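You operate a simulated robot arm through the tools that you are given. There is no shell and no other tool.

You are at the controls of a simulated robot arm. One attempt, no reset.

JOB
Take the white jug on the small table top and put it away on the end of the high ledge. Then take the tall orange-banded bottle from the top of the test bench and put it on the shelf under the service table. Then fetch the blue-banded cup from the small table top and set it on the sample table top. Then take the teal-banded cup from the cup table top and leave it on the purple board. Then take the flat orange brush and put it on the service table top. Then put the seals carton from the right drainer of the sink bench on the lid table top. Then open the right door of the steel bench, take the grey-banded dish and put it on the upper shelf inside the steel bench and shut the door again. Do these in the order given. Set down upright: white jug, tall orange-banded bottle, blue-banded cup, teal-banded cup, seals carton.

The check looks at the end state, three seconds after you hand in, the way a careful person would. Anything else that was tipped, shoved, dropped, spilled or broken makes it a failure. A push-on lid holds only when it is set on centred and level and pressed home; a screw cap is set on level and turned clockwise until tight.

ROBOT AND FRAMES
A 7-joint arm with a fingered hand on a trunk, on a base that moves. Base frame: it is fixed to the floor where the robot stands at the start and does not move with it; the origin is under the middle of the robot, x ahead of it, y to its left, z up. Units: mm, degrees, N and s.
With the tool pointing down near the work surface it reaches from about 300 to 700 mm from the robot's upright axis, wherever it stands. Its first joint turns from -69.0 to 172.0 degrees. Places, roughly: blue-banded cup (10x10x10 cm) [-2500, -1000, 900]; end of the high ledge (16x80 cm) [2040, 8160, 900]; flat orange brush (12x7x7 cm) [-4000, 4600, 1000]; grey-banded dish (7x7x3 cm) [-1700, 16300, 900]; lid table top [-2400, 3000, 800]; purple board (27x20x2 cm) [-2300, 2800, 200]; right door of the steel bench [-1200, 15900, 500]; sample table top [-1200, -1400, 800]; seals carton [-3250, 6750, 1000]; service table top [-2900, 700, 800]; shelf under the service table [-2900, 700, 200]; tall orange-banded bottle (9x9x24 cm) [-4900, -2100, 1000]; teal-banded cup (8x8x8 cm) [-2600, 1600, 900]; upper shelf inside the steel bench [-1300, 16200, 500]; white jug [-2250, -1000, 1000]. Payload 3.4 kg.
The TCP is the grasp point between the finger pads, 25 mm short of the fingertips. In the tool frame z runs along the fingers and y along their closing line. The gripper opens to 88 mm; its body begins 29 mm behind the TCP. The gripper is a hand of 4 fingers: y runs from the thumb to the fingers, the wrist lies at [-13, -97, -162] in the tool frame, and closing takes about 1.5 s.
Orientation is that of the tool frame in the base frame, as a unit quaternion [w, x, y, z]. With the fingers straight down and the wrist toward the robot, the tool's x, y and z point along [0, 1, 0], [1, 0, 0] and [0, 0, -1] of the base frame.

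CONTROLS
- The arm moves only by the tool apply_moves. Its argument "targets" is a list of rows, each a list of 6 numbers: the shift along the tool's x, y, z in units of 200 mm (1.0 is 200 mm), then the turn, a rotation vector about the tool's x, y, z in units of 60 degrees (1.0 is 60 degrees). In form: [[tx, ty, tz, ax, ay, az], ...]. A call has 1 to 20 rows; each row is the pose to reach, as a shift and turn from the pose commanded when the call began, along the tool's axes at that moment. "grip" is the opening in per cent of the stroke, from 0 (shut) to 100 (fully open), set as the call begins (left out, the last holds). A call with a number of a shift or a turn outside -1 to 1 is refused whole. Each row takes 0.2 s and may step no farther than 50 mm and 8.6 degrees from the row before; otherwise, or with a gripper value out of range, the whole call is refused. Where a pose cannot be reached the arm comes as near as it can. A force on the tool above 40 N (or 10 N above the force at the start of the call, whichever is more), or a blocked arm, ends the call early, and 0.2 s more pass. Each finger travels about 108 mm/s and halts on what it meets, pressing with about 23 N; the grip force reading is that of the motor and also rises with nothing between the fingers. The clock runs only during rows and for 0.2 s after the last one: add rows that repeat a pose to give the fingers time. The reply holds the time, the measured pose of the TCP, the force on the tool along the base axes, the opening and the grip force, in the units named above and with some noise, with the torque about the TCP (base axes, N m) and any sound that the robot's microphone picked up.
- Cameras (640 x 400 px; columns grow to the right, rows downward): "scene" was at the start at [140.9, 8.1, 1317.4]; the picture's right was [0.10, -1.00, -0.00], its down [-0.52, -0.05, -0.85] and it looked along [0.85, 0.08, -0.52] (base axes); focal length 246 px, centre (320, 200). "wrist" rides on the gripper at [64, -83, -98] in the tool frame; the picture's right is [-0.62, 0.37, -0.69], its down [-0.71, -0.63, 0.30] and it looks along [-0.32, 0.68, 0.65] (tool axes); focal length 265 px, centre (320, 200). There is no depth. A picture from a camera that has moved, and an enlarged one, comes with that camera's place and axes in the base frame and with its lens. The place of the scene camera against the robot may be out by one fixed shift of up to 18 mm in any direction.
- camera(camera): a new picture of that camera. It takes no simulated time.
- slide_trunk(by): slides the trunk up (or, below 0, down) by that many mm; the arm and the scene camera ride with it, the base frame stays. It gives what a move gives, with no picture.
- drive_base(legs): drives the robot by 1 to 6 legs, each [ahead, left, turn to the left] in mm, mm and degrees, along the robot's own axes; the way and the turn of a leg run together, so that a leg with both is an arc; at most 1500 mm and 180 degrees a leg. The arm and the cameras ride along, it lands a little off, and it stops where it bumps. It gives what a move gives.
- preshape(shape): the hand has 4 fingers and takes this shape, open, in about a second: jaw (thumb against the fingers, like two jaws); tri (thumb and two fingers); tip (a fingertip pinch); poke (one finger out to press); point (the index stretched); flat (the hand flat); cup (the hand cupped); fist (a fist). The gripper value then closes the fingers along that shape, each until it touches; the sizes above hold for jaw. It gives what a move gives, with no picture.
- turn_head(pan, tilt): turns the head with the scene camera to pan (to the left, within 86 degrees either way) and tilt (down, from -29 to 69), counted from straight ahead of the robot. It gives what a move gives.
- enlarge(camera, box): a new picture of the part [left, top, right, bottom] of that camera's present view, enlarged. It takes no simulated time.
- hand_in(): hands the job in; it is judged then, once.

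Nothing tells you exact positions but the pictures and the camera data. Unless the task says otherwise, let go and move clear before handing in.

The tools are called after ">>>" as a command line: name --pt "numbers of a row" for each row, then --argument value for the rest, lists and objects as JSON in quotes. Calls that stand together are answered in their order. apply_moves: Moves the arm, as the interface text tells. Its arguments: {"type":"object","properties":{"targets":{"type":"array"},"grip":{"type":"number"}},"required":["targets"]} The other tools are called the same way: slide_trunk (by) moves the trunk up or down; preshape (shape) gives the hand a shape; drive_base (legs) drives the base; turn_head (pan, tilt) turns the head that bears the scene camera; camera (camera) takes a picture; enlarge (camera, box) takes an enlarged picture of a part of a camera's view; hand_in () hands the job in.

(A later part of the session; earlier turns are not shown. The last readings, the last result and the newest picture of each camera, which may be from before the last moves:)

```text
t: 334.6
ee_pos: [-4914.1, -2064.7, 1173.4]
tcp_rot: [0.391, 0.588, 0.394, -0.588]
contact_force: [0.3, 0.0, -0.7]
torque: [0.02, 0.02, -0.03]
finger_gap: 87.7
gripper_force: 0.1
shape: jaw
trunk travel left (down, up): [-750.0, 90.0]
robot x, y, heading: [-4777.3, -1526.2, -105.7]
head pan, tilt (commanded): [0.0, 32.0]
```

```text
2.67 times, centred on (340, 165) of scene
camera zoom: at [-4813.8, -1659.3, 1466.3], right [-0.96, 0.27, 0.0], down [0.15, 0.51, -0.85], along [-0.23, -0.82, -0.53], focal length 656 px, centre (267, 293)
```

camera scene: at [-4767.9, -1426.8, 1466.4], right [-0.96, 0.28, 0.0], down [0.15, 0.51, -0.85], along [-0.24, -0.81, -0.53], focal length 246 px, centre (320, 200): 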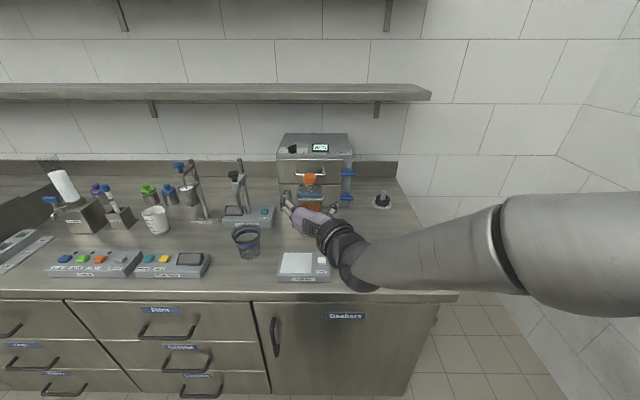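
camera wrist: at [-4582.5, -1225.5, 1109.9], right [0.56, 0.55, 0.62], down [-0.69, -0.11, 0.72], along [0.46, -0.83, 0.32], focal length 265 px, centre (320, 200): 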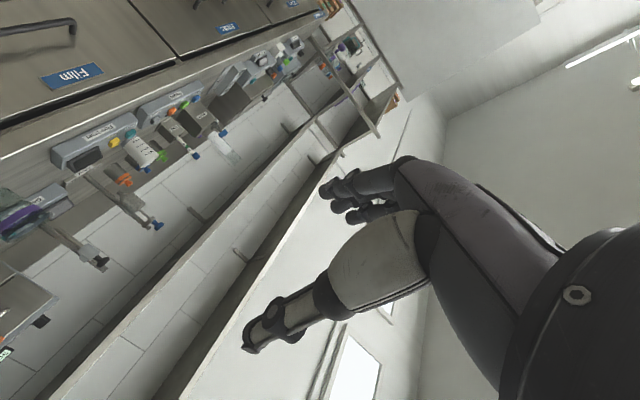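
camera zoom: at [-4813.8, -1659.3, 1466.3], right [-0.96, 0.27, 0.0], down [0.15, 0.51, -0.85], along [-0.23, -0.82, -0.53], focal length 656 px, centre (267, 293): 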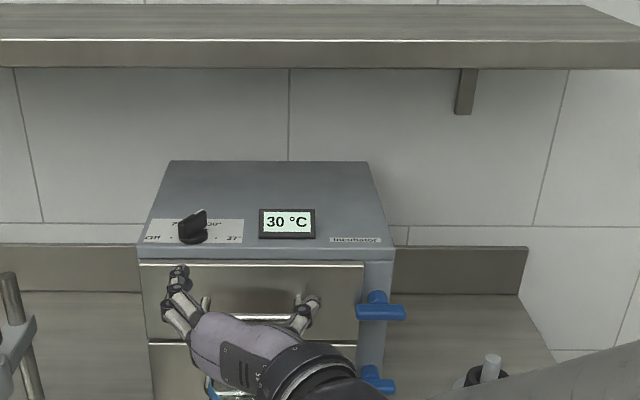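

>>> apply_moves --pt "0.16 0 0 0 0 0" --pt "0.32 0 0 0 0 0" --pt "0.42 0 0 0 0 0" --pt "0.42 0 0 0 0 0"

>>> turn_head --pan -5 --tilt 40

>>> enlarge --camera "scene" --box '[220, 90, 460, 240]'

>>> camera --camera "wrist"

```text
t: 335.6
ee_pos: [-4914.2, -2064.5, 1088.0]
tcp_rot: [0.393, 0.588, 0.393, -0.588]
contact_force: [0.2, 0.5, -0.9]
torque: [-0.01, -0.01, 0.0]
finger_gap: 87.7
gripper_force: 0.2
shape: jaw
trunk travel left (down, up): [-750.0, 90.0]
robot x, y, heading: [-4774.8, -1524.7, -106.1]
head pan, tilt (commanded): [0.0, 32.0]
```

```text
t: 336.3
ee_pos: [-4913.4, -2063.8, 1089.5]
tcp_rot: [-0.392, -0.587, -0.392, 0.589]
contact_force: [0.0, -0.1, 0.8]
torque: [0.01, -0.03, 0.01]
finger_gap: 87.8
gripper_force: 0.1
shape: jaw
trunk travel left (down, up): [-750.0, 90.0]
robot x, y, heading: [-4778.8, -1524.1, -106.1]
head pan, tilt (commanded): [-5.0, 40.0]
```

```text
2.67 times, centred on (340, 165) of scene
camera zoom: at [-4819.4, -1652.1, 1454.2], right [-0.93, 0.36, 0.0], down [0.23, 0.6, -0.77], along [-0.27, -0.72, -0.64], focal length 656 px, centre (267, 293)
```

zoom: 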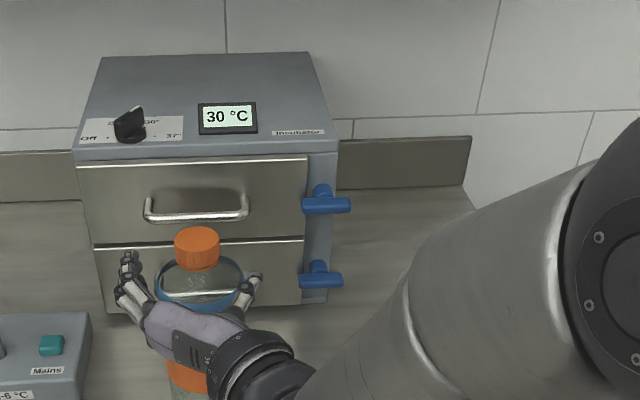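

```text
taken
camera wrist: at [-4951.8, -1941.4, 1026.5], right [0.61, 0.5, 0.62], down [-0.7, -0.04, 0.72], along [0.38, -0.87, 0.32], focal length 265 px, centre (320, 200)
```

wrist: 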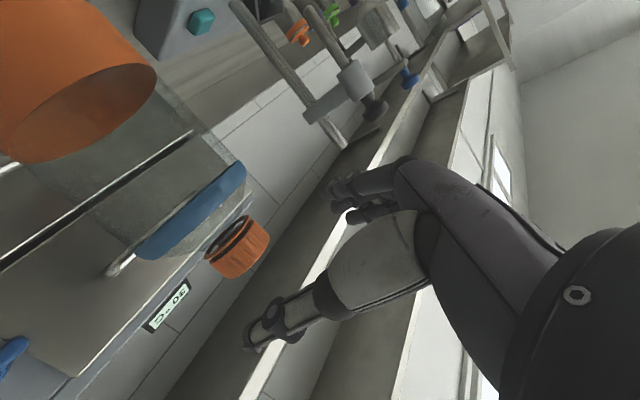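

The wrist camera now sees the bottle cap; it's about 90 mm ahead, 8 mm left and 11 mm lower than the TCP. I approach partway and re-check.

>>> apply_moves --pt "0.055 0.038 0 0 0 0" --pt "0.055 0.038 0.1 0 0 0" --pt "0.055 0.038 0.22 0 0 0" --pt "0.055 0.038 0.22 0 0 0"

>>> enlarge --camera "scene" --box '[220, 90, 460, 240]'

>>> camera --camera "wrist"

```text
t: 337.3
ee_pos: [-4923.0, -2106.5, 1078.0]
tcp_rot: [-0.393, -0.587, -0.393, 0.588]
contact_force: [-0.3, 0.0, 0.3]
torque: [-0.02, 0.01, 0.02]
finger_gap: 87.8
gripper_force: 0.1
shape: jaw
trunk travel left (down, up): [-750.0, 90.0]
robot x, y, heading: [-4773.3, -1524.0, -106.0]
head pan, tilt (commanded): [-5.0, 40.0]
```

```text
2.67 times, centred on (340, 165) of scene
camera zoom: at [-4819.5, -1651.6, 1454.2], right [-0.93, 0.36, 0.0], down [0.23, 0.6, -0.77], along [-0.27, -0.72, -0.64], focal length 656 px, centre (267, 293)
```

zoom: 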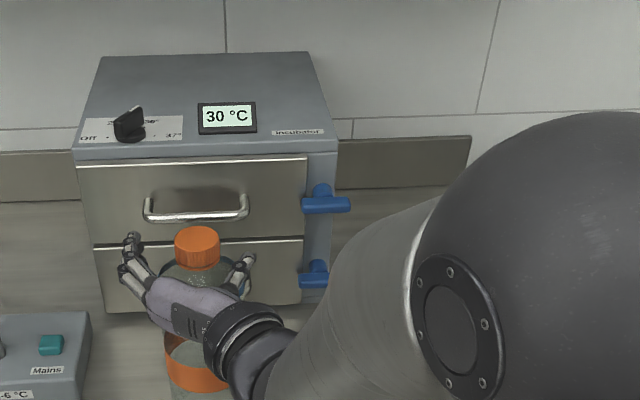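

```text
taken
camera wrist: at [-4961.5, -1983.4, 1014.9], right [0.61, 0.5, 0.62], down [-0.7, -0.04, 0.72], along [0.38, -0.87, 0.32], focal length 265 px, centre (320, 200)
```

wrist: 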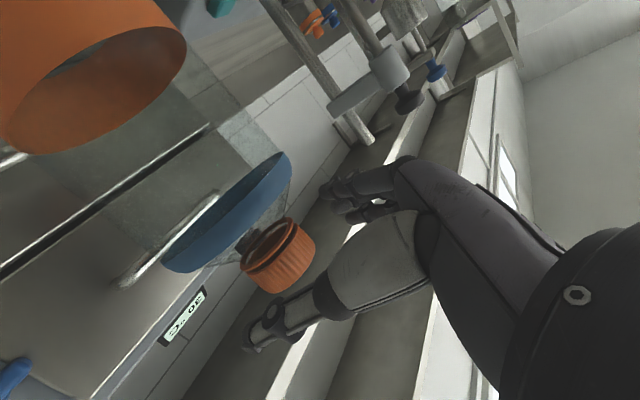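

Aligned: the cap is directly ahead at TCP height, about 44 mm away. Advancing and closing on the cap.

>>> apply_moves --pt "-0.005 0.008 0.1 0 0 0" --pt "-0.005 0.008 0.22 0 0 0" --pt "-0.005 0.008 0.22 0 0 0"

>>> camera --camera "wrist"

>>> enlarge --camera "scene" --box '[220, 90, 460, 240]'

```text
t: 338.1
ee_pos: [-4935.5, -2147.9, 1078.3]
tcp_rot: [-0.392, -0.587, -0.394, 0.588]
contact_force: [0.6, -0.4, -0.4]
torque: [-0.02, 0.0, -0.04]
finger_gap: 87.5
gripper_force: 0.0
shape: jaw
trunk travel left (down, up): [-750.0, 90.0]
robot x, y, heading: [-4775.8, -1521.1, -105.9]
head pan, tilt (commanded): [-5.0, 40.0]
```

```text
taken
camera wrist: at [-4975.3, -2025.5, 1015.0], right [0.61, 0.5, 0.62], down [-0.7, -0.04, 0.72], along [0.38, -0.87, 0.32], focal length 265 px, centre (320, 200)
```

wrist: 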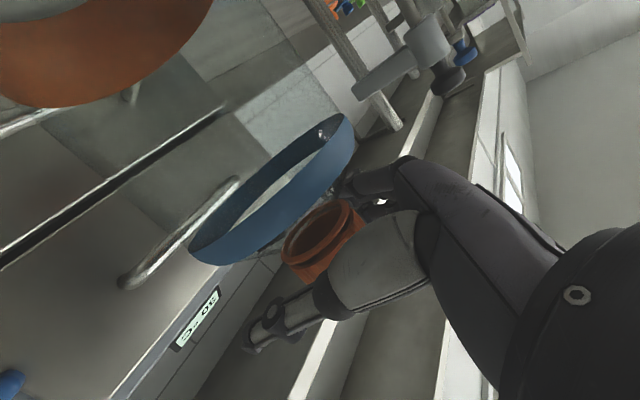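

```text
2.67 times, centred on (340, 165) of scene
camera zoom: at [-4819.3, -1651.5, 1454.2], right [-0.93, 0.36, 0.0], down [0.23, 0.6, -0.77], along [-0.27, -0.72, -0.64], focal length 656 px, centre (267, 293)
```

zoom: 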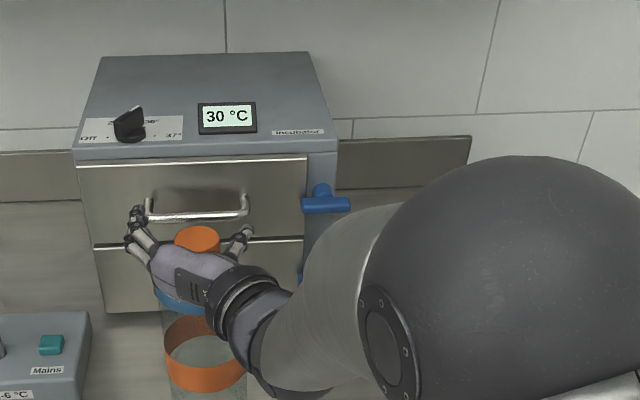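

The cap is right at the grasp point. Closing.

>>> apply_moves --pt "0 0 0 0 0 0" --pt "0 0 0 0 0 0" --pt "0 0 0 0 0 0" --pt "0 0 0 0 0 0" --pt "0 0 0 0 0 0" --pt "0 0 0 0 0 0" --pt "0 0 0 0 0 0" --grip 0

>>> camera --camera "wrist"

>>> enlarge --camera "scene" --box '[220, 90, 460, 240]'

```text
t: 339.7
ee_pos: [-4936.0, -2148.4, 1077.6]
tcp_rot: [-0.392, -0.588, -0.393, 0.589]
contact_force: [-0.3, -0.5, 2.3]
torque: [-0.04, -0.07, -0.04]
finger_gap: 20.2
gripper_force: 23.2
shape: jaw
trunk travel left (down, up): [-750.0, 90.0]
robot x, y, heading: [-4775.3, -1522.0, -106.0]
head pan, tilt (commanded): [-5.0, 40.0]
```

```text
taken
camera wrist: at [-4975.2, -2025.5, 1015.0], right [0.61, 0.5, 0.62], down [-0.7, -0.04, 0.72], along [0.38, -0.87, 0.32], focal length 265 px, centre (320, 200)
```

wrist: 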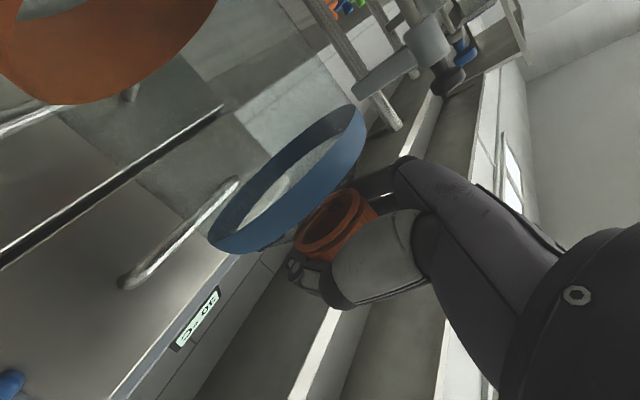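

```text
2.67 times, centred on (340, 165) of scene
camera zoom: at [-4819.4, -1651.8, 1454.2], right [-0.93, 0.36, 0.0], down [0.23, 0.6, -0.77], along [-0.27, -0.72, -0.64], focal length 656 px, centre (267, 293)
```

zoom: 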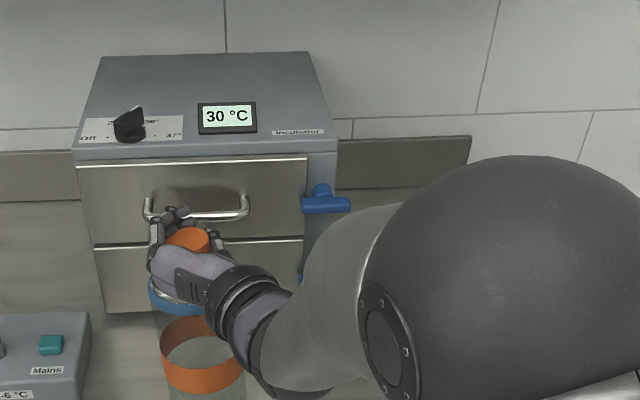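

The fingers wrap around the cap. Test-lift.

>>> apply_moves --pt "-0.05 0 0 0 0 0" --pt "-0.1 0 0 0 0 0" --pt "-0.15 0 0 0 0 0" --pt "-0.2 0 0 0 0 0" --pt "-0.2 0 0 0 0 0"

>>> camera --camera "wrist"

>>> camera --camera "scene"

```text
t: 340.9
ee_pos: [-4937.7, -2149.3, 1119.1]
tcp_rot: [0.391, 0.588, 0.395, -0.588]
contact_force: [-0.3, -0.3, -0.9]
torque: [-0.02, -0.04, 0.0]
finger_gap: 19.8
gripper_force: 23.2
shape: jaw
trunk travel left (down, up): [-750.0, 90.0]
robot x, y, heading: [-4774.2, -1525.6, -105.8]
head pan, tilt (commanded): [-5.0, 40.0]
```

```text
taken
camera wrist: at [-4976.3, -2025.7, 1055.6], right [0.61, 0.5, 0.62], down [-0.7, -0.04, 0.72], along [0.38, -0.87, 0.32], focal length 265 px, centre (320, 200)
```

wrist: 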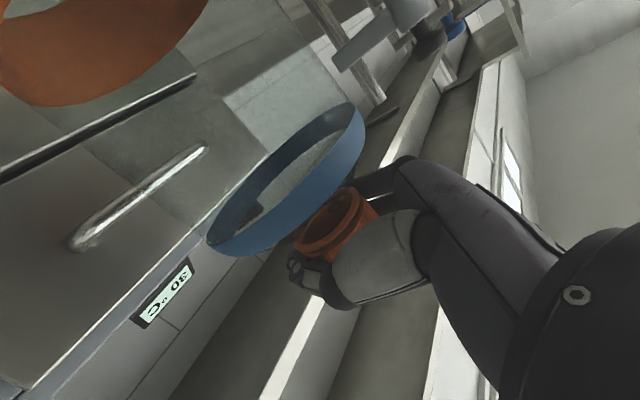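

```text
taken
camera scene: at [-4819.7, -1652.4, 1454.1], right [-0.93, 0.36, 0.0], down [0.23, 0.6, -0.77], along [-0.27, -0.72, -0.64], focal length 246 px, centre (320, 200)
```

scene: 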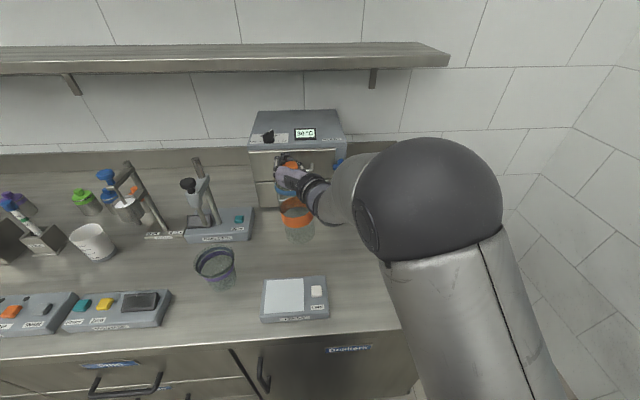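

The bottle came up cleanly and is light. I lift it further and back away from the bench.

>>> apply_moves --pt "-0.2 0 0 0 0 0" --pt "-0.4 0 0 0 0 0" --pt "-0.5 0 0 0 0 0" --pt "-0.5 0 -0.2 0 0 0" --pt "-0.5 0 -0.4 0 0 0" --pt "-0.5 0 -0.4 0 0 0"

>>> drive_base --legs '[[-700, 0, 0], [0, 0, 130]]'

>>> turn_head --pan 0 --tilt 25

>>> camera --camera "scene"

>>> camera --camera "wrist"

```text
t: 342.3
ee_pos: [-4906.4, -2076.5, 1216.7]
tcp_rot: [-0.391, -0.587, -0.395, 0.589]
contact_force: [-0.3, 0.0, -0.2]
torque: [-0.03, -0.01, -0.01]
finger_gap: 20.3
gripper_force: 22.9
shape: jaw
trunk travel left (down, up): [-750.0, 90.0]
robot x, y, heading: [-4779.2, -1522.9, -105.8]
head pan, tilt (commanded): [-5.0, 40.0]
```

```text
t: 351.6
ee_pos: [-4096.1, -576.8, 1217.7]
tcp_rot: [0.696, -0.124, 0.696, 0.122]
contact_force: [0.0, -0.2, -0.6]
torque: [0.0, -0.01, 0.02]
finger_gap: 19.7
gripper_force: 22.9
shape: jaw
trunk travel left (down, up): [-750.0, 90.0]
robot x, y, heading: [-4590.6, -855.2, 26.5]
head pan, tilt (commanded): [-5.0, 40.0]
```

```text
t: 352.4
ee_pos: [-4095.1, -578.2, 1216.1]
tcp_rot: [0.696, -0.123, 0.697, 0.123]
contact_force: [-0.5, 0.2, -0.4]
torque: [0.02, -0.01, 0.01]
finger_gap: 19.9
gripper_force: 23.1
shape: jaw
trunk travel left (down, up): [-750.0, 90.0]
robot x, y, heading: [-4590.8, -853.0, 26.7]
head pan, tilt (commanded): [0.0, 25.0]
```

```text
taken
camera scene: at [-4461.3, -791.0, 1477.4], right [0.45, -0.89, 0.0], down [-0.38, -0.19, -0.91], along [0.81, 0.41, -0.42], focal length 246 px, centre (320, 200)
```

scene: 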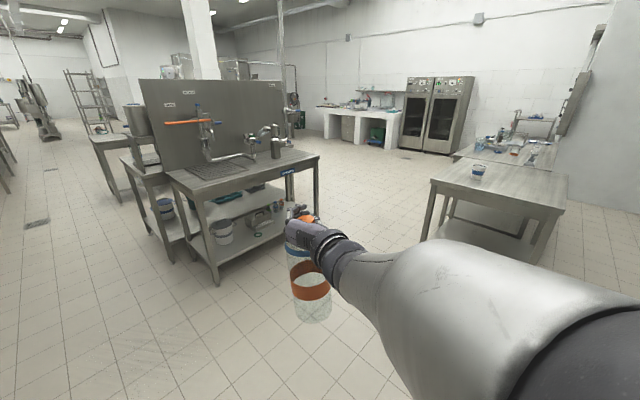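

```text
taken
camera wrist: at [-4158.2, -689.9, 1154.0], right [-0.78, 0.11, 0.62], down [0.5, -0.49, 0.72], along [0.38, 0.87, 0.32], focal length 265 px, centre (320, 200)
```

wrist: 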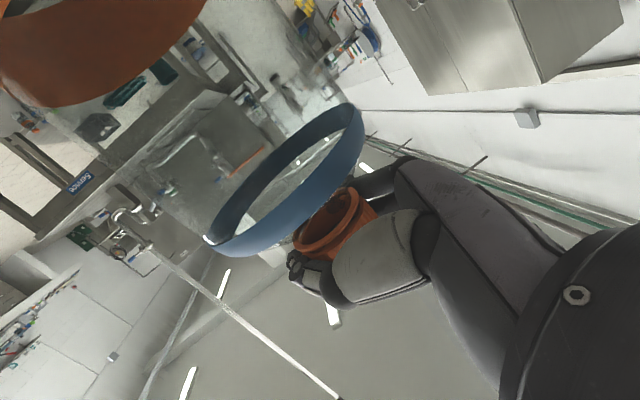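

I see the service table with its under-shelf (bucket and other items on it). I'll drive into the aisle in front of it and face it.

>>> drive_base --legs '[[824, -130, 0], [824, -130, 0], [0, 0, 49]]'

>>> turn_head --pan 0 --tilt 35

>>> camera --camera "scene"

>>> turn_head --pan 30 --tilt 35

>>> camera --camera "scene"

```text
t: 363.1
ee_pos: [-2882.2, 196.8, 1217.8]
tcp_rot: [0.58, -0.405, 0.58, 0.402]
contact_force: [0.1, 0.3, -0.5]
torque: [-0.01, 0.01, 0.02]
finger_gap: 19.6
gripper_force: 22.7
shape: jaw
trunk travel left (down, up): [-750.0, 90.0]
robot x, y, heading: [-2988.8, -358.5, 76.2]
head pan, tilt (commanded): [0.0, 25.0]
```

```text
t: 363.8
ee_pos: [-2882.4, 197.0, 1216.7]
tcp_rot: [0.58, -0.404, 0.581, 0.404]
contact_force: [0.3, -0.3, -0.7]
torque: [0.0, 0.0, -0.02]
finger_gap: 19.7
gripper_force: 23.0
shape: jaw
trunk travel left (down, up): [-750.0, 90.0]
robot x, y, heading: [-2990.2, -358.4, 76.3]
head pan, tilt (commanded): [0.0, 35.0]
```

```text
taken
camera scene: at [-2957.2, -225.3, 1461.8], right [0.97, -0.24, 0.0], down [-0.14, -0.56, -0.82], along [0.19, 0.8, -0.57], focal length 246 px, centre (320, 200)
```

scene: 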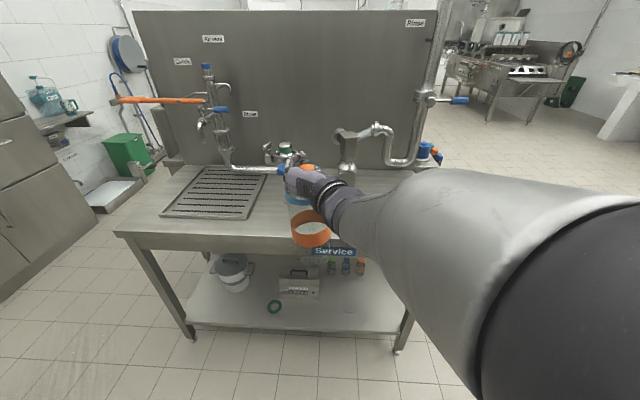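

```text
t: 364.8
ee_pos: [-2882.4, 197.0, 1213.8]
tcp_rot: [0.579, -0.406, 0.581, 0.403]
contact_force: [-0.8, 0.1, -0.4]
torque: [0.0, 0.0, 0.0]
finger_gap: 19.9
gripper_force: 22.9
shape: jaw
trunk travel left (down, up): [-750.0, 90.0]
robot x, y, heading: [-2991.9, -354.6, 76.4]
head pan, tilt (commanded): [30.0, 35.0]
```

```text
taken
camera scene: at [-2962.7, -224.1, 1461.6], right [0.98, -0.18, 0.0], down [-0.1, -0.57, -0.82], along [0.14, 0.81, -0.57], focal length 246 px, centre (320, 200)
```

scene: 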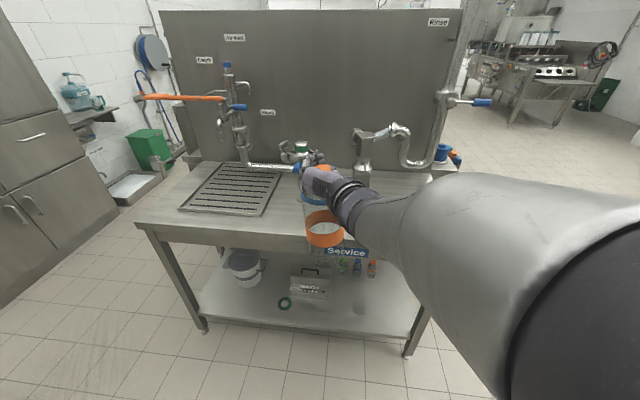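

The shelf front right of the toolbox is free (target ≈[-2655, 490], shelf z≈200). I'll shift right, lower the trunk fully in front of the table, and check.

>>> drive_base --legs '[[0, -151, -3]]'

>>> slide_trunk --by -400

>>> turn_head --pan 0 --tilt 30

>>> camera --camera "scene"

```text
t: 366.2
ee_pos: [-2706.4, 150.5, 1215.1]
tcp_rot: [0.589, -0.391, 0.592, 0.388]
contact_force: [0.4, -0.2, -0.9]
torque: [-0.04, 0.0, 0.03]
finger_gap: 19.9
gripper_force: 23.2
shape: jaw
trunk travel left (down, up): [-750.0, 90.0]
robot x, y, heading: [-2845.7, -402.2, 73.6]
head pan, tilt (commanded): [30.0, 35.0]
```

```text
t: 370.0
ee_pos: [-2708.1, 150.7, 811.2]
tcp_rot: [0.587, -0.393, 0.593, 0.386]
contact_force: [-0.2, 0.7, -1.1]
torque: [0.02, 0.0, 0.05]
finger_gap: 19.9
gripper_force: 23.1
shape: jaw
trunk travel left (down, up): [-350.0, 490.0]
robot x, y, heading: [-2844.3, -398.3, 73.5]
head pan, tilt (commanded): [30.0, 35.0]
```

```text
t: 371.0
ee_pos: [-2706.8, 150.8, 815.6]
tcp_rot: [0.589, -0.391, 0.59, 0.389]
contact_force: [-0.5, -0.6, -0.4]
torque: [0.04, 0.01, 0.04]
finger_gap: 19.6
gripper_force: 23.2
shape: jaw
trunk travel left (down, up): [-350.0, 490.0]
robot x, y, heading: [-2846.2, -396.2, 73.4]
head pan, tilt (commanded): [0.0, 30.0]
```

```text
taken
camera scene: at [-2802.7, -264.9, 1069.5], right [0.96, -0.28, 0.0], down [-0.14, -0.48, -0.87], along [0.25, 0.83, -0.5], focal length 246 px, centre (320, 200)
```

scene: 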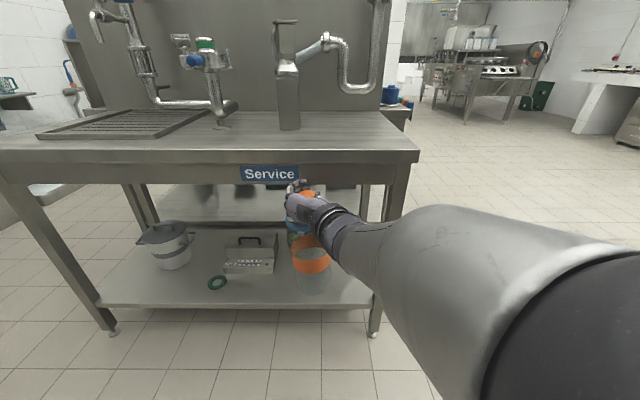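

Clear view of the shelf (z≈197). I lower the trunk the rest of the way, then drive forward to bring the bottle over the shelf.

>>> slide_trunk --by -345

>>> turn_head --pan 0 --tilt 25

>>> camera --camera "scene"

>>> camera --camera "wrist"

```text
t: 374.3
ee_pos: [-2708.4, 150.9, 470.4]
tcp_rot: [0.589, -0.392, 0.591, 0.387]
contact_force: [0.8, -0.1, -1.1]
torque: [0.0, 0.0, 0.0]
finger_gap: 19.8
gripper_force: 22.5
shape: jaw
trunk travel left (down, up): [-5.0, 835.0]
robot x, y, heading: [-2844.2, -402.6, 73.4]
head pan, tilt (commanded): [0.0, 30.0]
```

```text
t: 375.0
ee_pos: [-2707.0, 150.0, 468.7]
tcp_rot: [0.589, -0.392, 0.59, 0.388]
contact_force: [-1.1, 0.1, -0.5]
torque: [0.01, 0.01, -0.02]
finger_gap: 19.6
gripper_force: 22.8
shape: jaw
trunk travel left (down, up): [-5.0, 835.0]
robot x, y, heading: [-2845.4, -399.0, 73.5]
head pan, tilt (commanded): [0.0, 25.0]
```

```text
taken
camera scene: at [-2802.1, -263.2, 732.4], right [0.96, -0.29, 0.0], down [-0.12, -0.41, -0.91], along [0.26, 0.87, -0.42], focal length 246 px, centre (320, 200)
```

scene: 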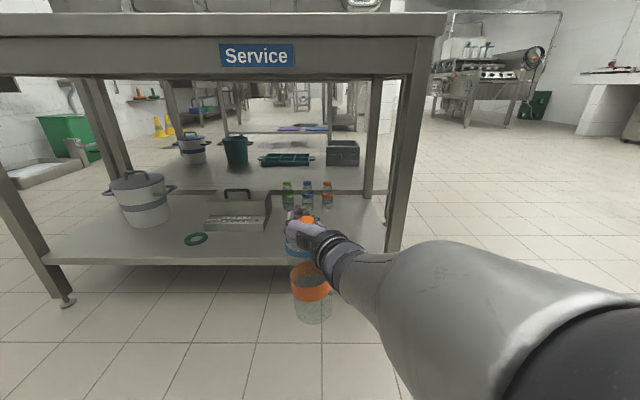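

```text
taken
camera wrist: at [-2668.1, 27.7, 407.2], right [-0.61, -0.49, 0.62], down [0.7, 0.04, 0.71], along [-0.37, 0.87, 0.32], focal length 265 px, centre (320, 200)
```

wrist: 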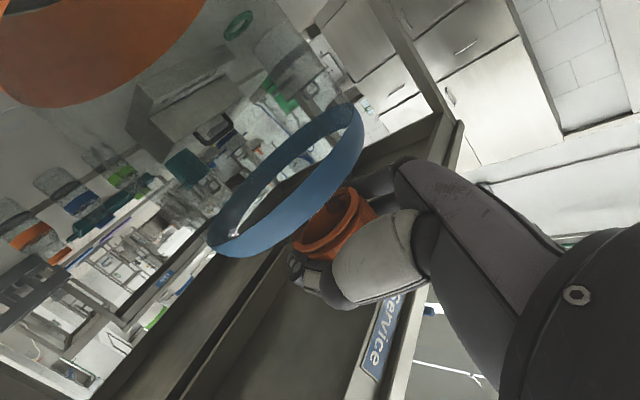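

The bottle base is about 45 mm above shelf level and the spot is free. Driving forward in two steps.

>>> drive_base --legs '[[200, 20, 0]]'

>>> camera --camera "scene"

```text
t: 376.6
ee_pos: [-2668.9, 348.5, 469.4]
tcp_rot: [0.59, -0.391, 0.591, 0.388]
contact_force: [-0.2, 0.0, -1.5]
torque: [-0.02, 0.01, -0.01]
finger_gap: 19.7
gripper_force: 22.7
shape: jaw
trunk travel left (down, up): [-5.0, 835.0]
robot x, y, heading: [-2803.8, -200.8, 73.4]
head pan, tilt (commanded): [0.0, 25.0]
```

```text
taken
camera scene: at [-2763.7, -64.7, 732.5], right [0.96, -0.29, 0.0], down [-0.12, -0.41, -0.91], along [0.26, 0.87, -0.42], focal length 246 px, centre (320, 200)
```

scene: 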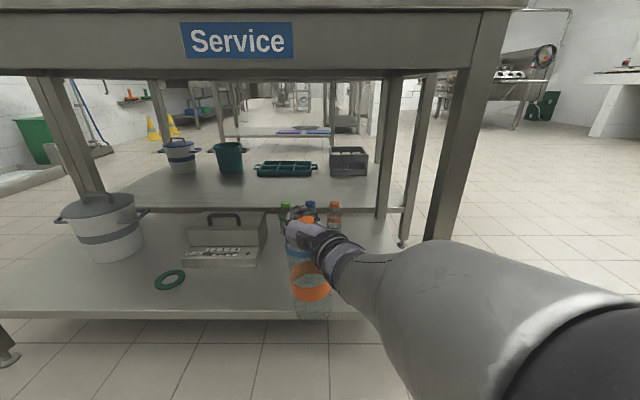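

>>> drive_base --legs '[[140, 0, 0]]'

>>> camera --camera "scene"

>>> camera --camera "wrist"

```text
t: 377.9
ee_pos: [-2628.8, 486.5, 471.0]
tcp_rot: [0.588, -0.393, 0.591, 0.389]
contact_force: [-0.3, 0.0, -0.3]
torque: [0.01, 0.0, 0.0]
finger_gap: 19.6
gripper_force: 23.3
shape: jaw
trunk travel left (down, up): [-5.0, 835.0]
robot x, y, heading: [-2764.3, -64.4, 73.3]
head pan, tilt (commanded): [0.0, 25.0]
```

```text
taken
camera scene: at [-2723.2, 72.3, 732.5], right [0.96, -0.28, 0.0], down [-0.12, -0.41, -0.91], along [0.26, 0.87, -0.42], focal length 246 px, centre (320, 200)
```

scene: 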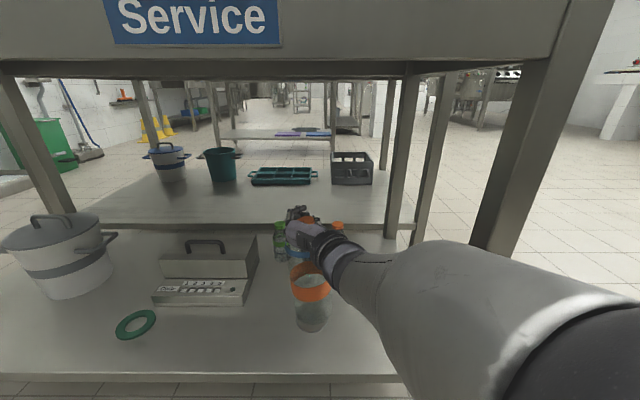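

```text
taken
camera wrist: at [-2589.4, 363.4, 407.3], right [-0.61, -0.49, 0.62], down [0.7, 0.04, 0.71], along [-0.37, 0.87, 0.32], focal length 265 px, centre (320, 200)
```

wrist: 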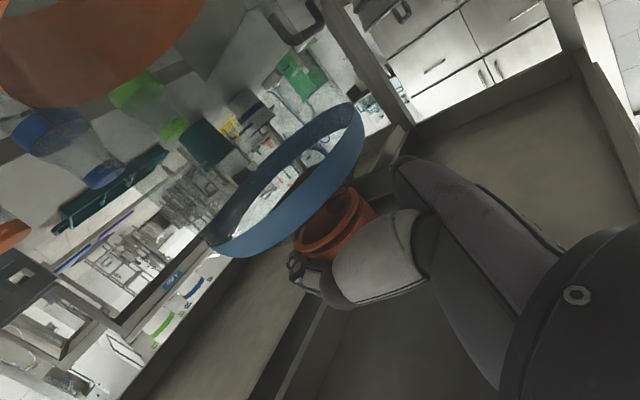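

The bottle is over the shelf but leans about 4–5° sideways; I correct that with a small roll, then lower gently.

>>> apply_moves --pt "0 0 0 0 0 0.04" --pt "0 0 0 0 0 0.075" --pt "0 0 0 0 0 0.075"

>>> apply_moves --pt "0.06 0 0 0 0 0" --pt "0.12 0 0 0 0 0" --pt "0.16 0 0 0 0 0" --pt "0.16 0 0 0 0 0"

>>> enlarge --camera "scene" --box '[180, 190, 420, 390]'

```text
t: 378.8
ee_pos: [-2628.4, 487.3, 470.4]
tcp_rot: [0.572, -0.368, 0.607, 0.411]
contact_force: [-0.2, 0.7, -0.5]
torque: [-0.01, 0.02, 0.0]
finger_gap: 19.6
gripper_force: 23.0
shape: jaw
trunk travel left (down, up): [-5.0, 835.0]
robot x, y, heading: [-2767.9, -63.7, 73.2]
head pan, tilt (commanded): [0.0, 25.0]
```

```text
t: 379.8
ee_pos: [-2630.7, 487.4, 446.4]
tcp_rot: [0.576, -0.365, 0.602, 0.416]
contact_force: [-1.5, -2.0, 31.3]
torque: [0.17, 0.45, 0.02]
finger_gap: 20.0
gripper_force: 22.6
shape: jaw
trunk travel left (down, up): [-5.0, 835.0]
robot x, y, heading: [-2766.0, -58.1, 73.4]
head pan, tilt (commanded): [0.0, 25.0]
```

```text
2.00 times, centred on (300, 290) of scene
camera zoom: at [-2723.8, 69.6, 733.6], right [0.96, -0.28, 0.0], down [-0.12, -0.4, -0.91], along [0.26, 0.87, -0.42], focal length 492 px, centre (360, 20)
```

zoom: 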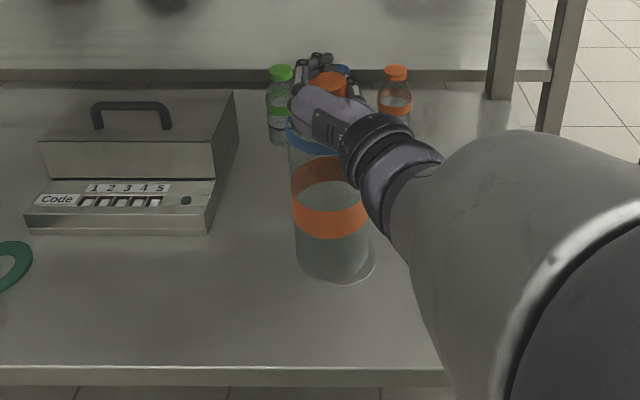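

It has touched down (31 N). I ease up a few millimetres and then release.

>>> apply_moves --pt "-0.03 0 0 0 0 0" --pt "-0.03 0 0 0 0 0"

>>> enlarge --camera "scene" --box '[180, 190, 420, 390]'

```text
t: 380.4
ee_pos: [-2631.6, 487.3, 446.6]
tcp_rot: [0.575, -0.366, 0.605, 0.412]
contact_force: [-0.2, -0.6, 21.7]
torque: [0.16, 0.34, 0.01]
finger_gap: 19.5
gripper_force: 23.1
shape: jaw
trunk travel left (down, up): [-5.0, 835.0]
robot x, y, heading: [-2766.0, -61.6, 73.6]
head pan, tilt (commanded): [0.0, 25.0]
```

```text
2.00 times, centred on (300, 290) of scene
camera zoom: at [-2723.6, 70.4, 732.9], right [0.96, -0.28, 0.0], down [-0.12, -0.4, -0.91], along [0.26, 0.87, -0.42], focal length 492 px, centre (360, 20)
```

zoom: 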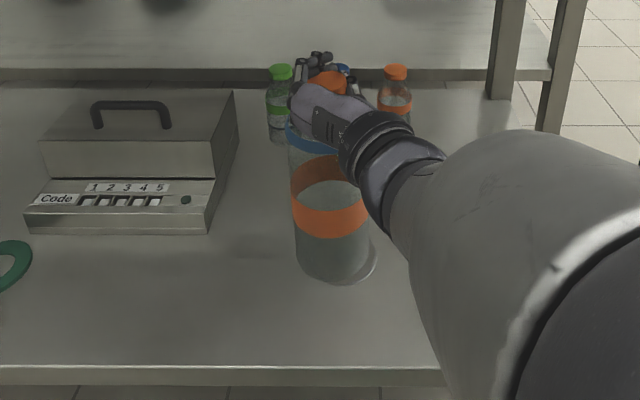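

>>> apply_moves --pt "-0.025 0 0 0 0 0" --pt "-0.045 0 0 0 0 0" --pt "-0.045 0 0 0 0 0"

>>> enlarge --camera "scene" --box '[180, 190, 420, 390]'

```text
t: 381.1
ee_pos: [-2630.4, 486.9, 452.1]
tcp_rot: [0.572, -0.37, 0.606, 0.41]
contact_force: [-0.1, 0.4, -0.4]
torque: [0.02, 0.03, 0.0]
finger_gap: 19.6
gripper_force: 23.2
shape: jaw
trunk travel left (down, up): [-5.0, 835.0]
robot x, y, heading: [-2764.8, -68.4, 73.5]
head pan, tilt (commanded): [0.0, 25.0]
```

```text
2.00 times, centred on (300, 290) of scene
camera zoom: at [-2723.2, 72.4, 732.3], right [0.96, -0.28, 0.0], down [-0.12, -0.41, -0.91], along [0.26, 0.87, -0.42], focal length 492 px, centre (360, 20)
```

zoom: 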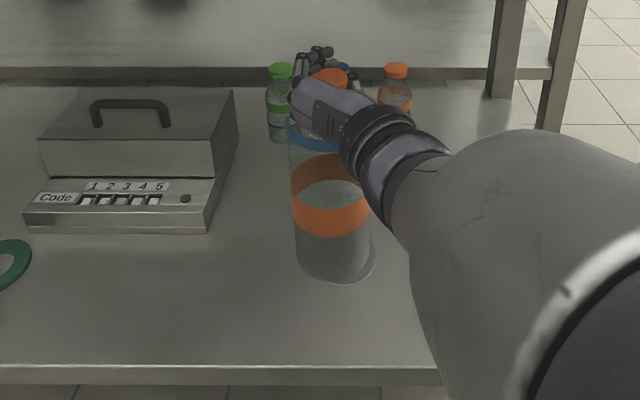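

>>> apply_moves --pt "0.015 0 0 0 0 0" --pt "0.018 0 0 0 0 0" --pt "0.018 0 0 0 0 0"

>>> apply_moves --pt "0 0 0 0 0 0" --pt "0 0 0 0 0 0" --pt "0 0 0 0 0 0" --pt "0 0 0 0 0 0" --pt "0 0 0 0 0 0" --pt "0 0 0 0 0 0" --grip 100

>>> enlarge --camera "scene" --box '[180, 190, 420, 390]'

>>> camera --camera "wrist"

```text
t: 381.9
ee_pos: [-2631.0, 486.2, 448.8]
tcp_rot: [0.573, -0.369, 0.605, 0.411]
contact_force: [0.0, 0.6, 0.1]
torque: [0.03, -0.03, -0.02]
finger_gap: 19.6
gripper_force: 22.8
shape: jaw
trunk travel left (down, up): [-5.0, 835.0]
robot x, y, heading: [-2763.7, -65.7, 73.2]
head pan, tilt (commanded): [0.0, 25.0]
```

```text
t: 383.4
ee_pos: [-2629.1, 488.0, 449.5]
tcp_rot: [0.574, -0.368, 0.606, 0.41]
contact_force: [0.2, 0.1, -0.7]
torque: [0.0, 0.04, 0.01]
finger_gap: 87.5
gripper_force: 0.0
shape: jaw
trunk travel left (down, up): [-5.0, 835.0]
robot x, y, heading: [-2764.9, -64.1, 73.5]
head pan, tilt (commanded): [0.0, 25.0]
```

```text
2.00 times, centred on (300, 290) of scene
camera zoom: at [-2723.2, 72.3, 732.5], right [0.96, -0.28, 0.0], down [-0.12, -0.41, -0.91], along [0.26, 0.87, -0.42], focal length 492 px, centre (360, 20)
```

zoom: 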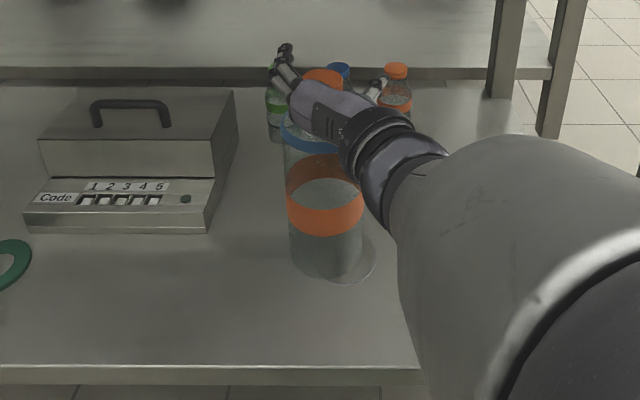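

```text
taken
camera wrist: at [-2596.9, 365.8, 380.8], right [-0.56, -0.51, 0.65], down [0.75, 0.02, 0.66], along [-0.35, 0.86, 0.37], focal length 265 px, centre (320, 200)
```

wrist: 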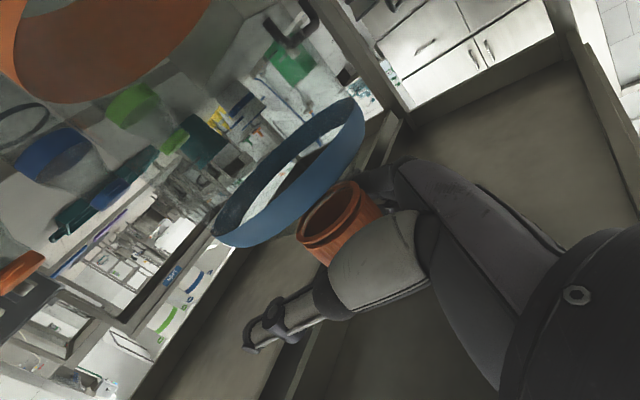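

Released; the bottle stands on the shelf. I withdraw the hand straight back.

>>> apply_moves --pt "0 0 -0.1 0 0 0" --pt "0 0 -0.2 0 0 0" --pt "0 0 -0.35 0 0 0" --pt "0 0 -0.5 0 0 0" --pt "0 0 -0.5 0 0 0"

>>> camera --camera "scene"

>>> camera --camera "wrist"

```text
t: 384.6
ee_pos: [-2671.6, 394.9, 450.6]
tcp_rot: [0.573, -0.368, 0.606, 0.411]
contact_force: [0.4, 0.4, -0.3]
torque: [0.06, 0.02, -0.03]
finger_gap: 87.7
gripper_force: 0.1
shape: jaw
trunk travel left (down, up): [-5.0, 835.0]
robot x, y, heading: [-2767.3, -63.6, 73.4]
head pan, tilt (commanded): [0.0, 25.0]
```

```text
taken
camera scene: at [-2723.2, 72.3, 732.5], right [0.96, -0.28, 0.0], down [-0.12, -0.41, -0.91], along [0.26, 0.87, -0.42], focal length 246 px, centre (320, 200)
```

scene: 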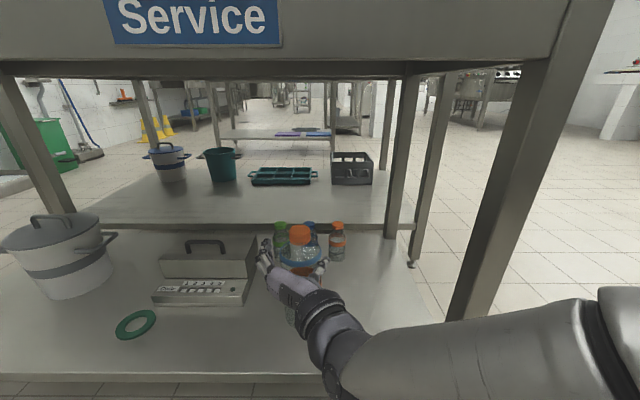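

```text
taken
camera wrist: at [-2638.0, 274.2, 382.0], right [-0.56, -0.51, 0.65], down [0.75, 0.02, 0.66], along [-0.35, 0.86, 0.37], focal length 265 px, centre (320, 200)
```

wrist: 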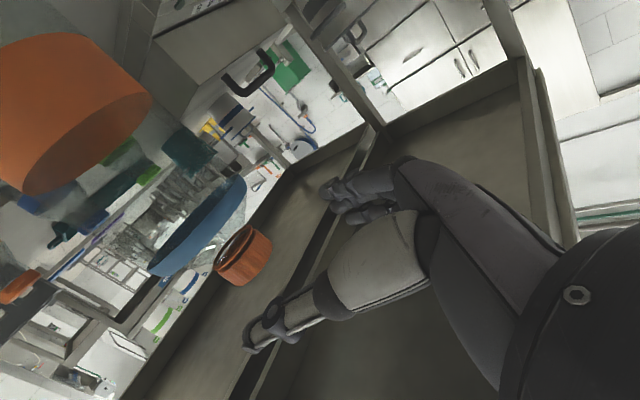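

Hand is clear of the bottle. I back the base away and take a look at the bottle standing.

>>> drive_base --legs '[[-330, 0, 0]]'

>>> enlarge --camera "scene" --box '[200, 150, 440, 300]'

>>> camera --camera "scene"

```text
t: 386.8
ee_pos: [-2767.4, 75.8, 449.9]
tcp_rot: [0.573, -0.369, 0.605, 0.412]
contact_force: [-0.6, 0.2, -0.6]
torque: [-0.01, 0.0, 0.0]
finger_gap: 87.5
gripper_force: 0.1
shape: jaw
trunk travel left (down, up): [-5.0, 835.0]
robot x, y, heading: [-2857.7, -387.1, 73.7]
head pan, tilt (commanded): [0.0, 25.0]
```

```text
2.67 times, centred on (320, 225) of scene
camera zoom: at [-2818.2, -248.2, 732.5], right [0.96, -0.28, 0.0], down [-0.12, -0.41, -0.91], along [0.26, 0.87, -0.42], focal length 656 px, centre (320, 133)
```

zoom: 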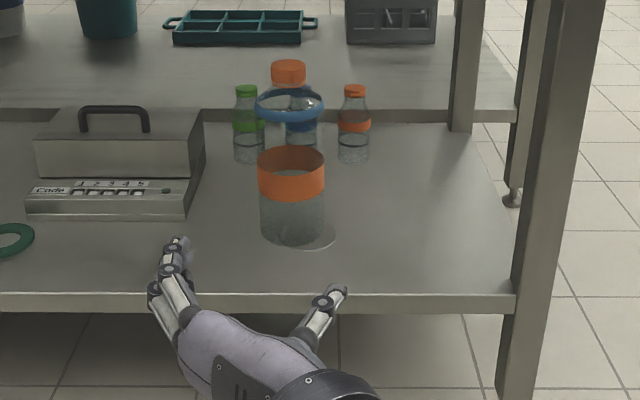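

```text
taken
camera scene: at [-2818.2, -248.2, 732.5], right [0.96, -0.28, 0.0], down [-0.12, -0.41, -0.91], along [0.26, 0.87, -0.42], focal length 246 px, centre (320, 200)
```

scene: 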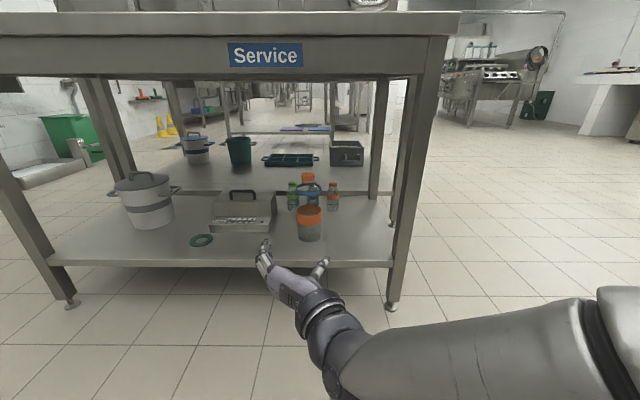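

The bottle stands upright on the shelf under the service table. Next the blue-banded cup: I raise the trunk and turn the hand back to pointing down in free space.

>>> slide_trunk --by 700

>>> apply_moves --pt "0 0 0 0 0 -0.075" --pt "0 0 0 0 0 -0.075"

>>> apply_moves --pt "0 0 0 0.0722 0.0722 0.0722" --pt "0 0 0 0.1443 0.1443 0.1443" --pt "0 0 0 0.2165 0.2165 0.2165" --pt "0 0 0 0.2887 0.2887 0.2887" --pt "0 0 0 0.3608 0.3608 0.3608" --pt "0 0 0 0.433 0.433 0.433" --pt "0 0 0 0.5052 0.5052 0.5052" --pt "0 0 0 0.5774 0.5774 0.5774"

>>> apply_moves --pt "0 0 0 0.0722 0.0722 0.0722" --pt "0 0 0 0.1443 0.1443 0.1443" --pt "0 0 0 0.2165 0.2165 0.2165" --pt "0 0 0 0.2887 0.2887 0.2887" --pt "0 0 0 0.3608 0.3608 0.3608" --pt "0 0 0 0.433 0.433 0.433" --pt "0 0 0 0.5052 0.5052 0.5052" --pt "0 0 0 0.5774 0.5774 0.5774" --pt "0 0 0 0.5774 0.5774 0.5774"

>>> camera --camera "scene"

```text
refused: 700 is not a number from -400 to 400
```

```text
t: 387.4
ee_pos: [-2768.6, 74.6, 451.7]
tcp_rot: [0.589, -0.394, 0.59, 0.388]
contact_force: [-0.2, 0.1, -0.5]
torque: [-0.01, 0.03, -0.01]
finger_gap: 87.7
gripper_force: 0.0
shape: jaw
trunk travel left (down, up): [-5.0, 835.0]
robot x, y, heading: [-2855.7, -385.4, 73.6]
head pan, tilt (commanded): [0.0, 25.0]
```

```text
t: 389.1
ee_pos: [-2768.3, 75.6, 449.8]
tcp_rot: [0.339, -0.112, 0.907, 0.222]
contact_force: [-0.1, -0.6, 0.6]
torque: [-0.01, -0.04, 0.01]
finger_gap: 87.8
gripper_force: 0.0
shape: jaw
trunk travel left (down, up): [-5.0, 835.0]
robot x, y, heading: [-2862.2, -388.6, 73.5]
head pan, tilt (commanded): [0.0, 25.0]
```

```text
t: 391.1
ee_pos: [-2768.4, 75.3, 450.9]
tcp_rot: [0.0, 0.2, 0.98, -0.004]
contact_force: [0.1, 0.4, 0.2]
torque: [-0.01, -0.02, 0.03]
finger_gap: 87.7
gripper_force: 0.1
shape: jaw
trunk travel left (down, up): [-5.0, 835.0]
robot x, y, heading: [-2856.5, -380.9, 73.8]
head pan, tilt (commanded): [0.0, 25.0]
```

```text
taken
camera scene: at [-2818.2, -248.2, 732.5], right [0.96, -0.28, 0.0], down [-0.12, -0.41, -0.91], along [0.26, 0.87, -0.42], focal length 246 px, centre (320, 200)
```

scene: 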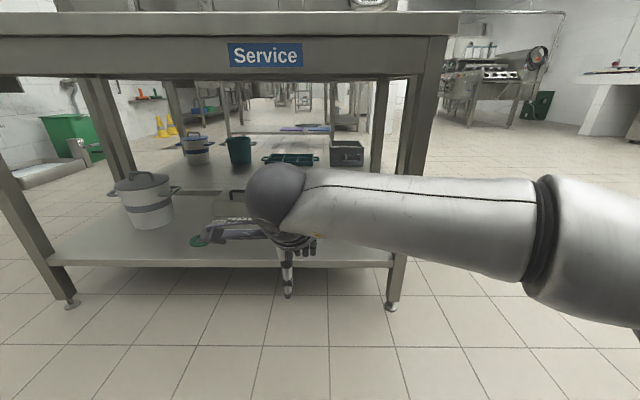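

The trunk moves at most 400 mm per call; the hand already points down safely in front of the table. Raising the trunk in two steps and moving along the aisle to face the small table.

>>> slide_trunk --by 400

>>> slide_trunk --by 330

>>> drive_base --legs '[[200, -100, 0], [0, -460, 0], [0, 0, -178]]'

>>> turn_head --pan 0 --tilt 40

>>> camera --camera "scene"

>>> camera --camera "wrist"

```text
t: 395.0
ee_pos: [-2768.8, 75.3, 848.9]
tcp_rot: [0.0, 0.199, 0.98, -0.003]
contact_force: [-1.3, -0.1, 0.9]
torque: [-0.01, 0.06, 0.0]
finger_gap: 87.6
gripper_force: 0.0
shape: jaw
trunk travel left (down, up): [-405.0, 435.0]
robot x, y, heading: [-2860.3, -386.0, 73.7]
head pan, tilt (commanded): [0.0, 25.0]
```

```text
t: 398.2
ee_pos: [-2767.7, 75.4, 1180.6]
tcp_rot: [0.001, 0.199, 0.98, -0.003]
contact_force: [-0.6, 0.1, -0.5]
torque: [0.01, 0.01, 0.03]
finger_gap: 87.5
gripper_force: 0.1
shape: jaw
trunk travel left (down, up): [-735.0, 105.0]
robot x, y, heading: [-2861.4, -385.6, 73.5]
head pan, tilt (commanded): [0.0, 25.0]
```

```text
t: 409.8
ee_pos: [-2370.6, -811.6, 1180.2]
tcp_rot: [-0.003, 0.975, -0.223, -0.001]
contact_force: [0.1, 0.5, -0.2]
torque: [-0.01, 0.0, 0.01]
finger_gap: 87.8
gripper_force: 0.1
shape: jaw
trunk travel left (down, up): [-735.0, 105.0]
robot x, y, heading: [-2256.2, -355.8, -109.2]
head pan, tilt (commanded): [0.0, 25.0]
```

```text
t: 410.6
ee_pos: [-2370.3, -810.1, 1181.1]
tcp_rot: [-0.003, 0.975, -0.222, 0.0]
contact_force: [-0.9, -0.1, -0.8]
torque: [0.01, 0.01, -0.01]
finger_gap: 87.5
gripper_force: 0.0
shape: jaw
trunk travel left (down, up): [-735.0, 105.0]
robot x, y, heading: [-2251.9, -357.3, -109.3]
head pan, tilt (commanded): [0.0, 40.0]
```

```text
taken
camera scene: at [-2300.0, -484.3, 1439.2], right [-0.94, 0.33, 0.0], down [0.21, 0.61, -0.77], along [-0.25, -0.72, -0.64], focal length 246 px, centre (320, 200)
```

scene: 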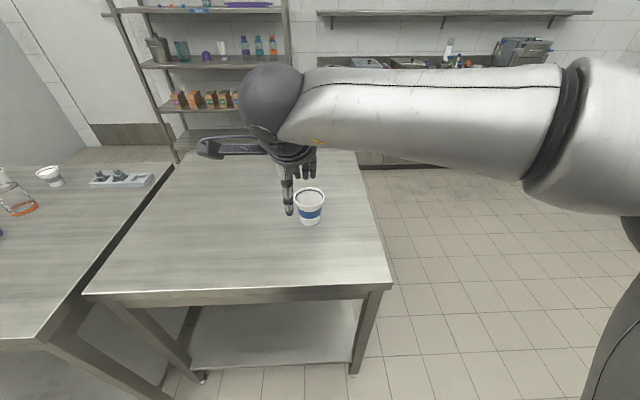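

```text
taken
camera wrist: at [-2275.8, -763.8, 1280.1], right [-0.72, -0.07, 0.69], down [-0.37, 0.88, -0.3], along [-0.59, -0.47, -0.66], focal length 265 px, centre (320, 200)
```

wrist: 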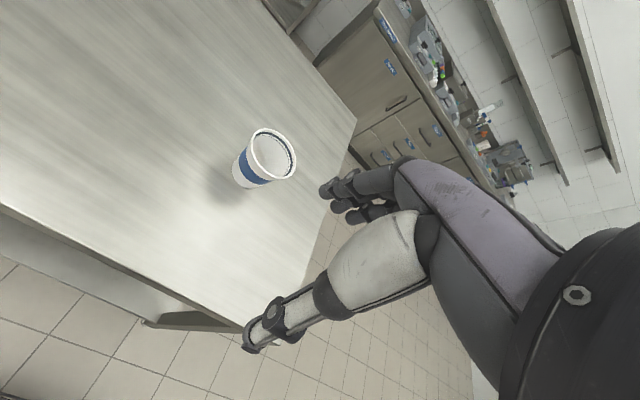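

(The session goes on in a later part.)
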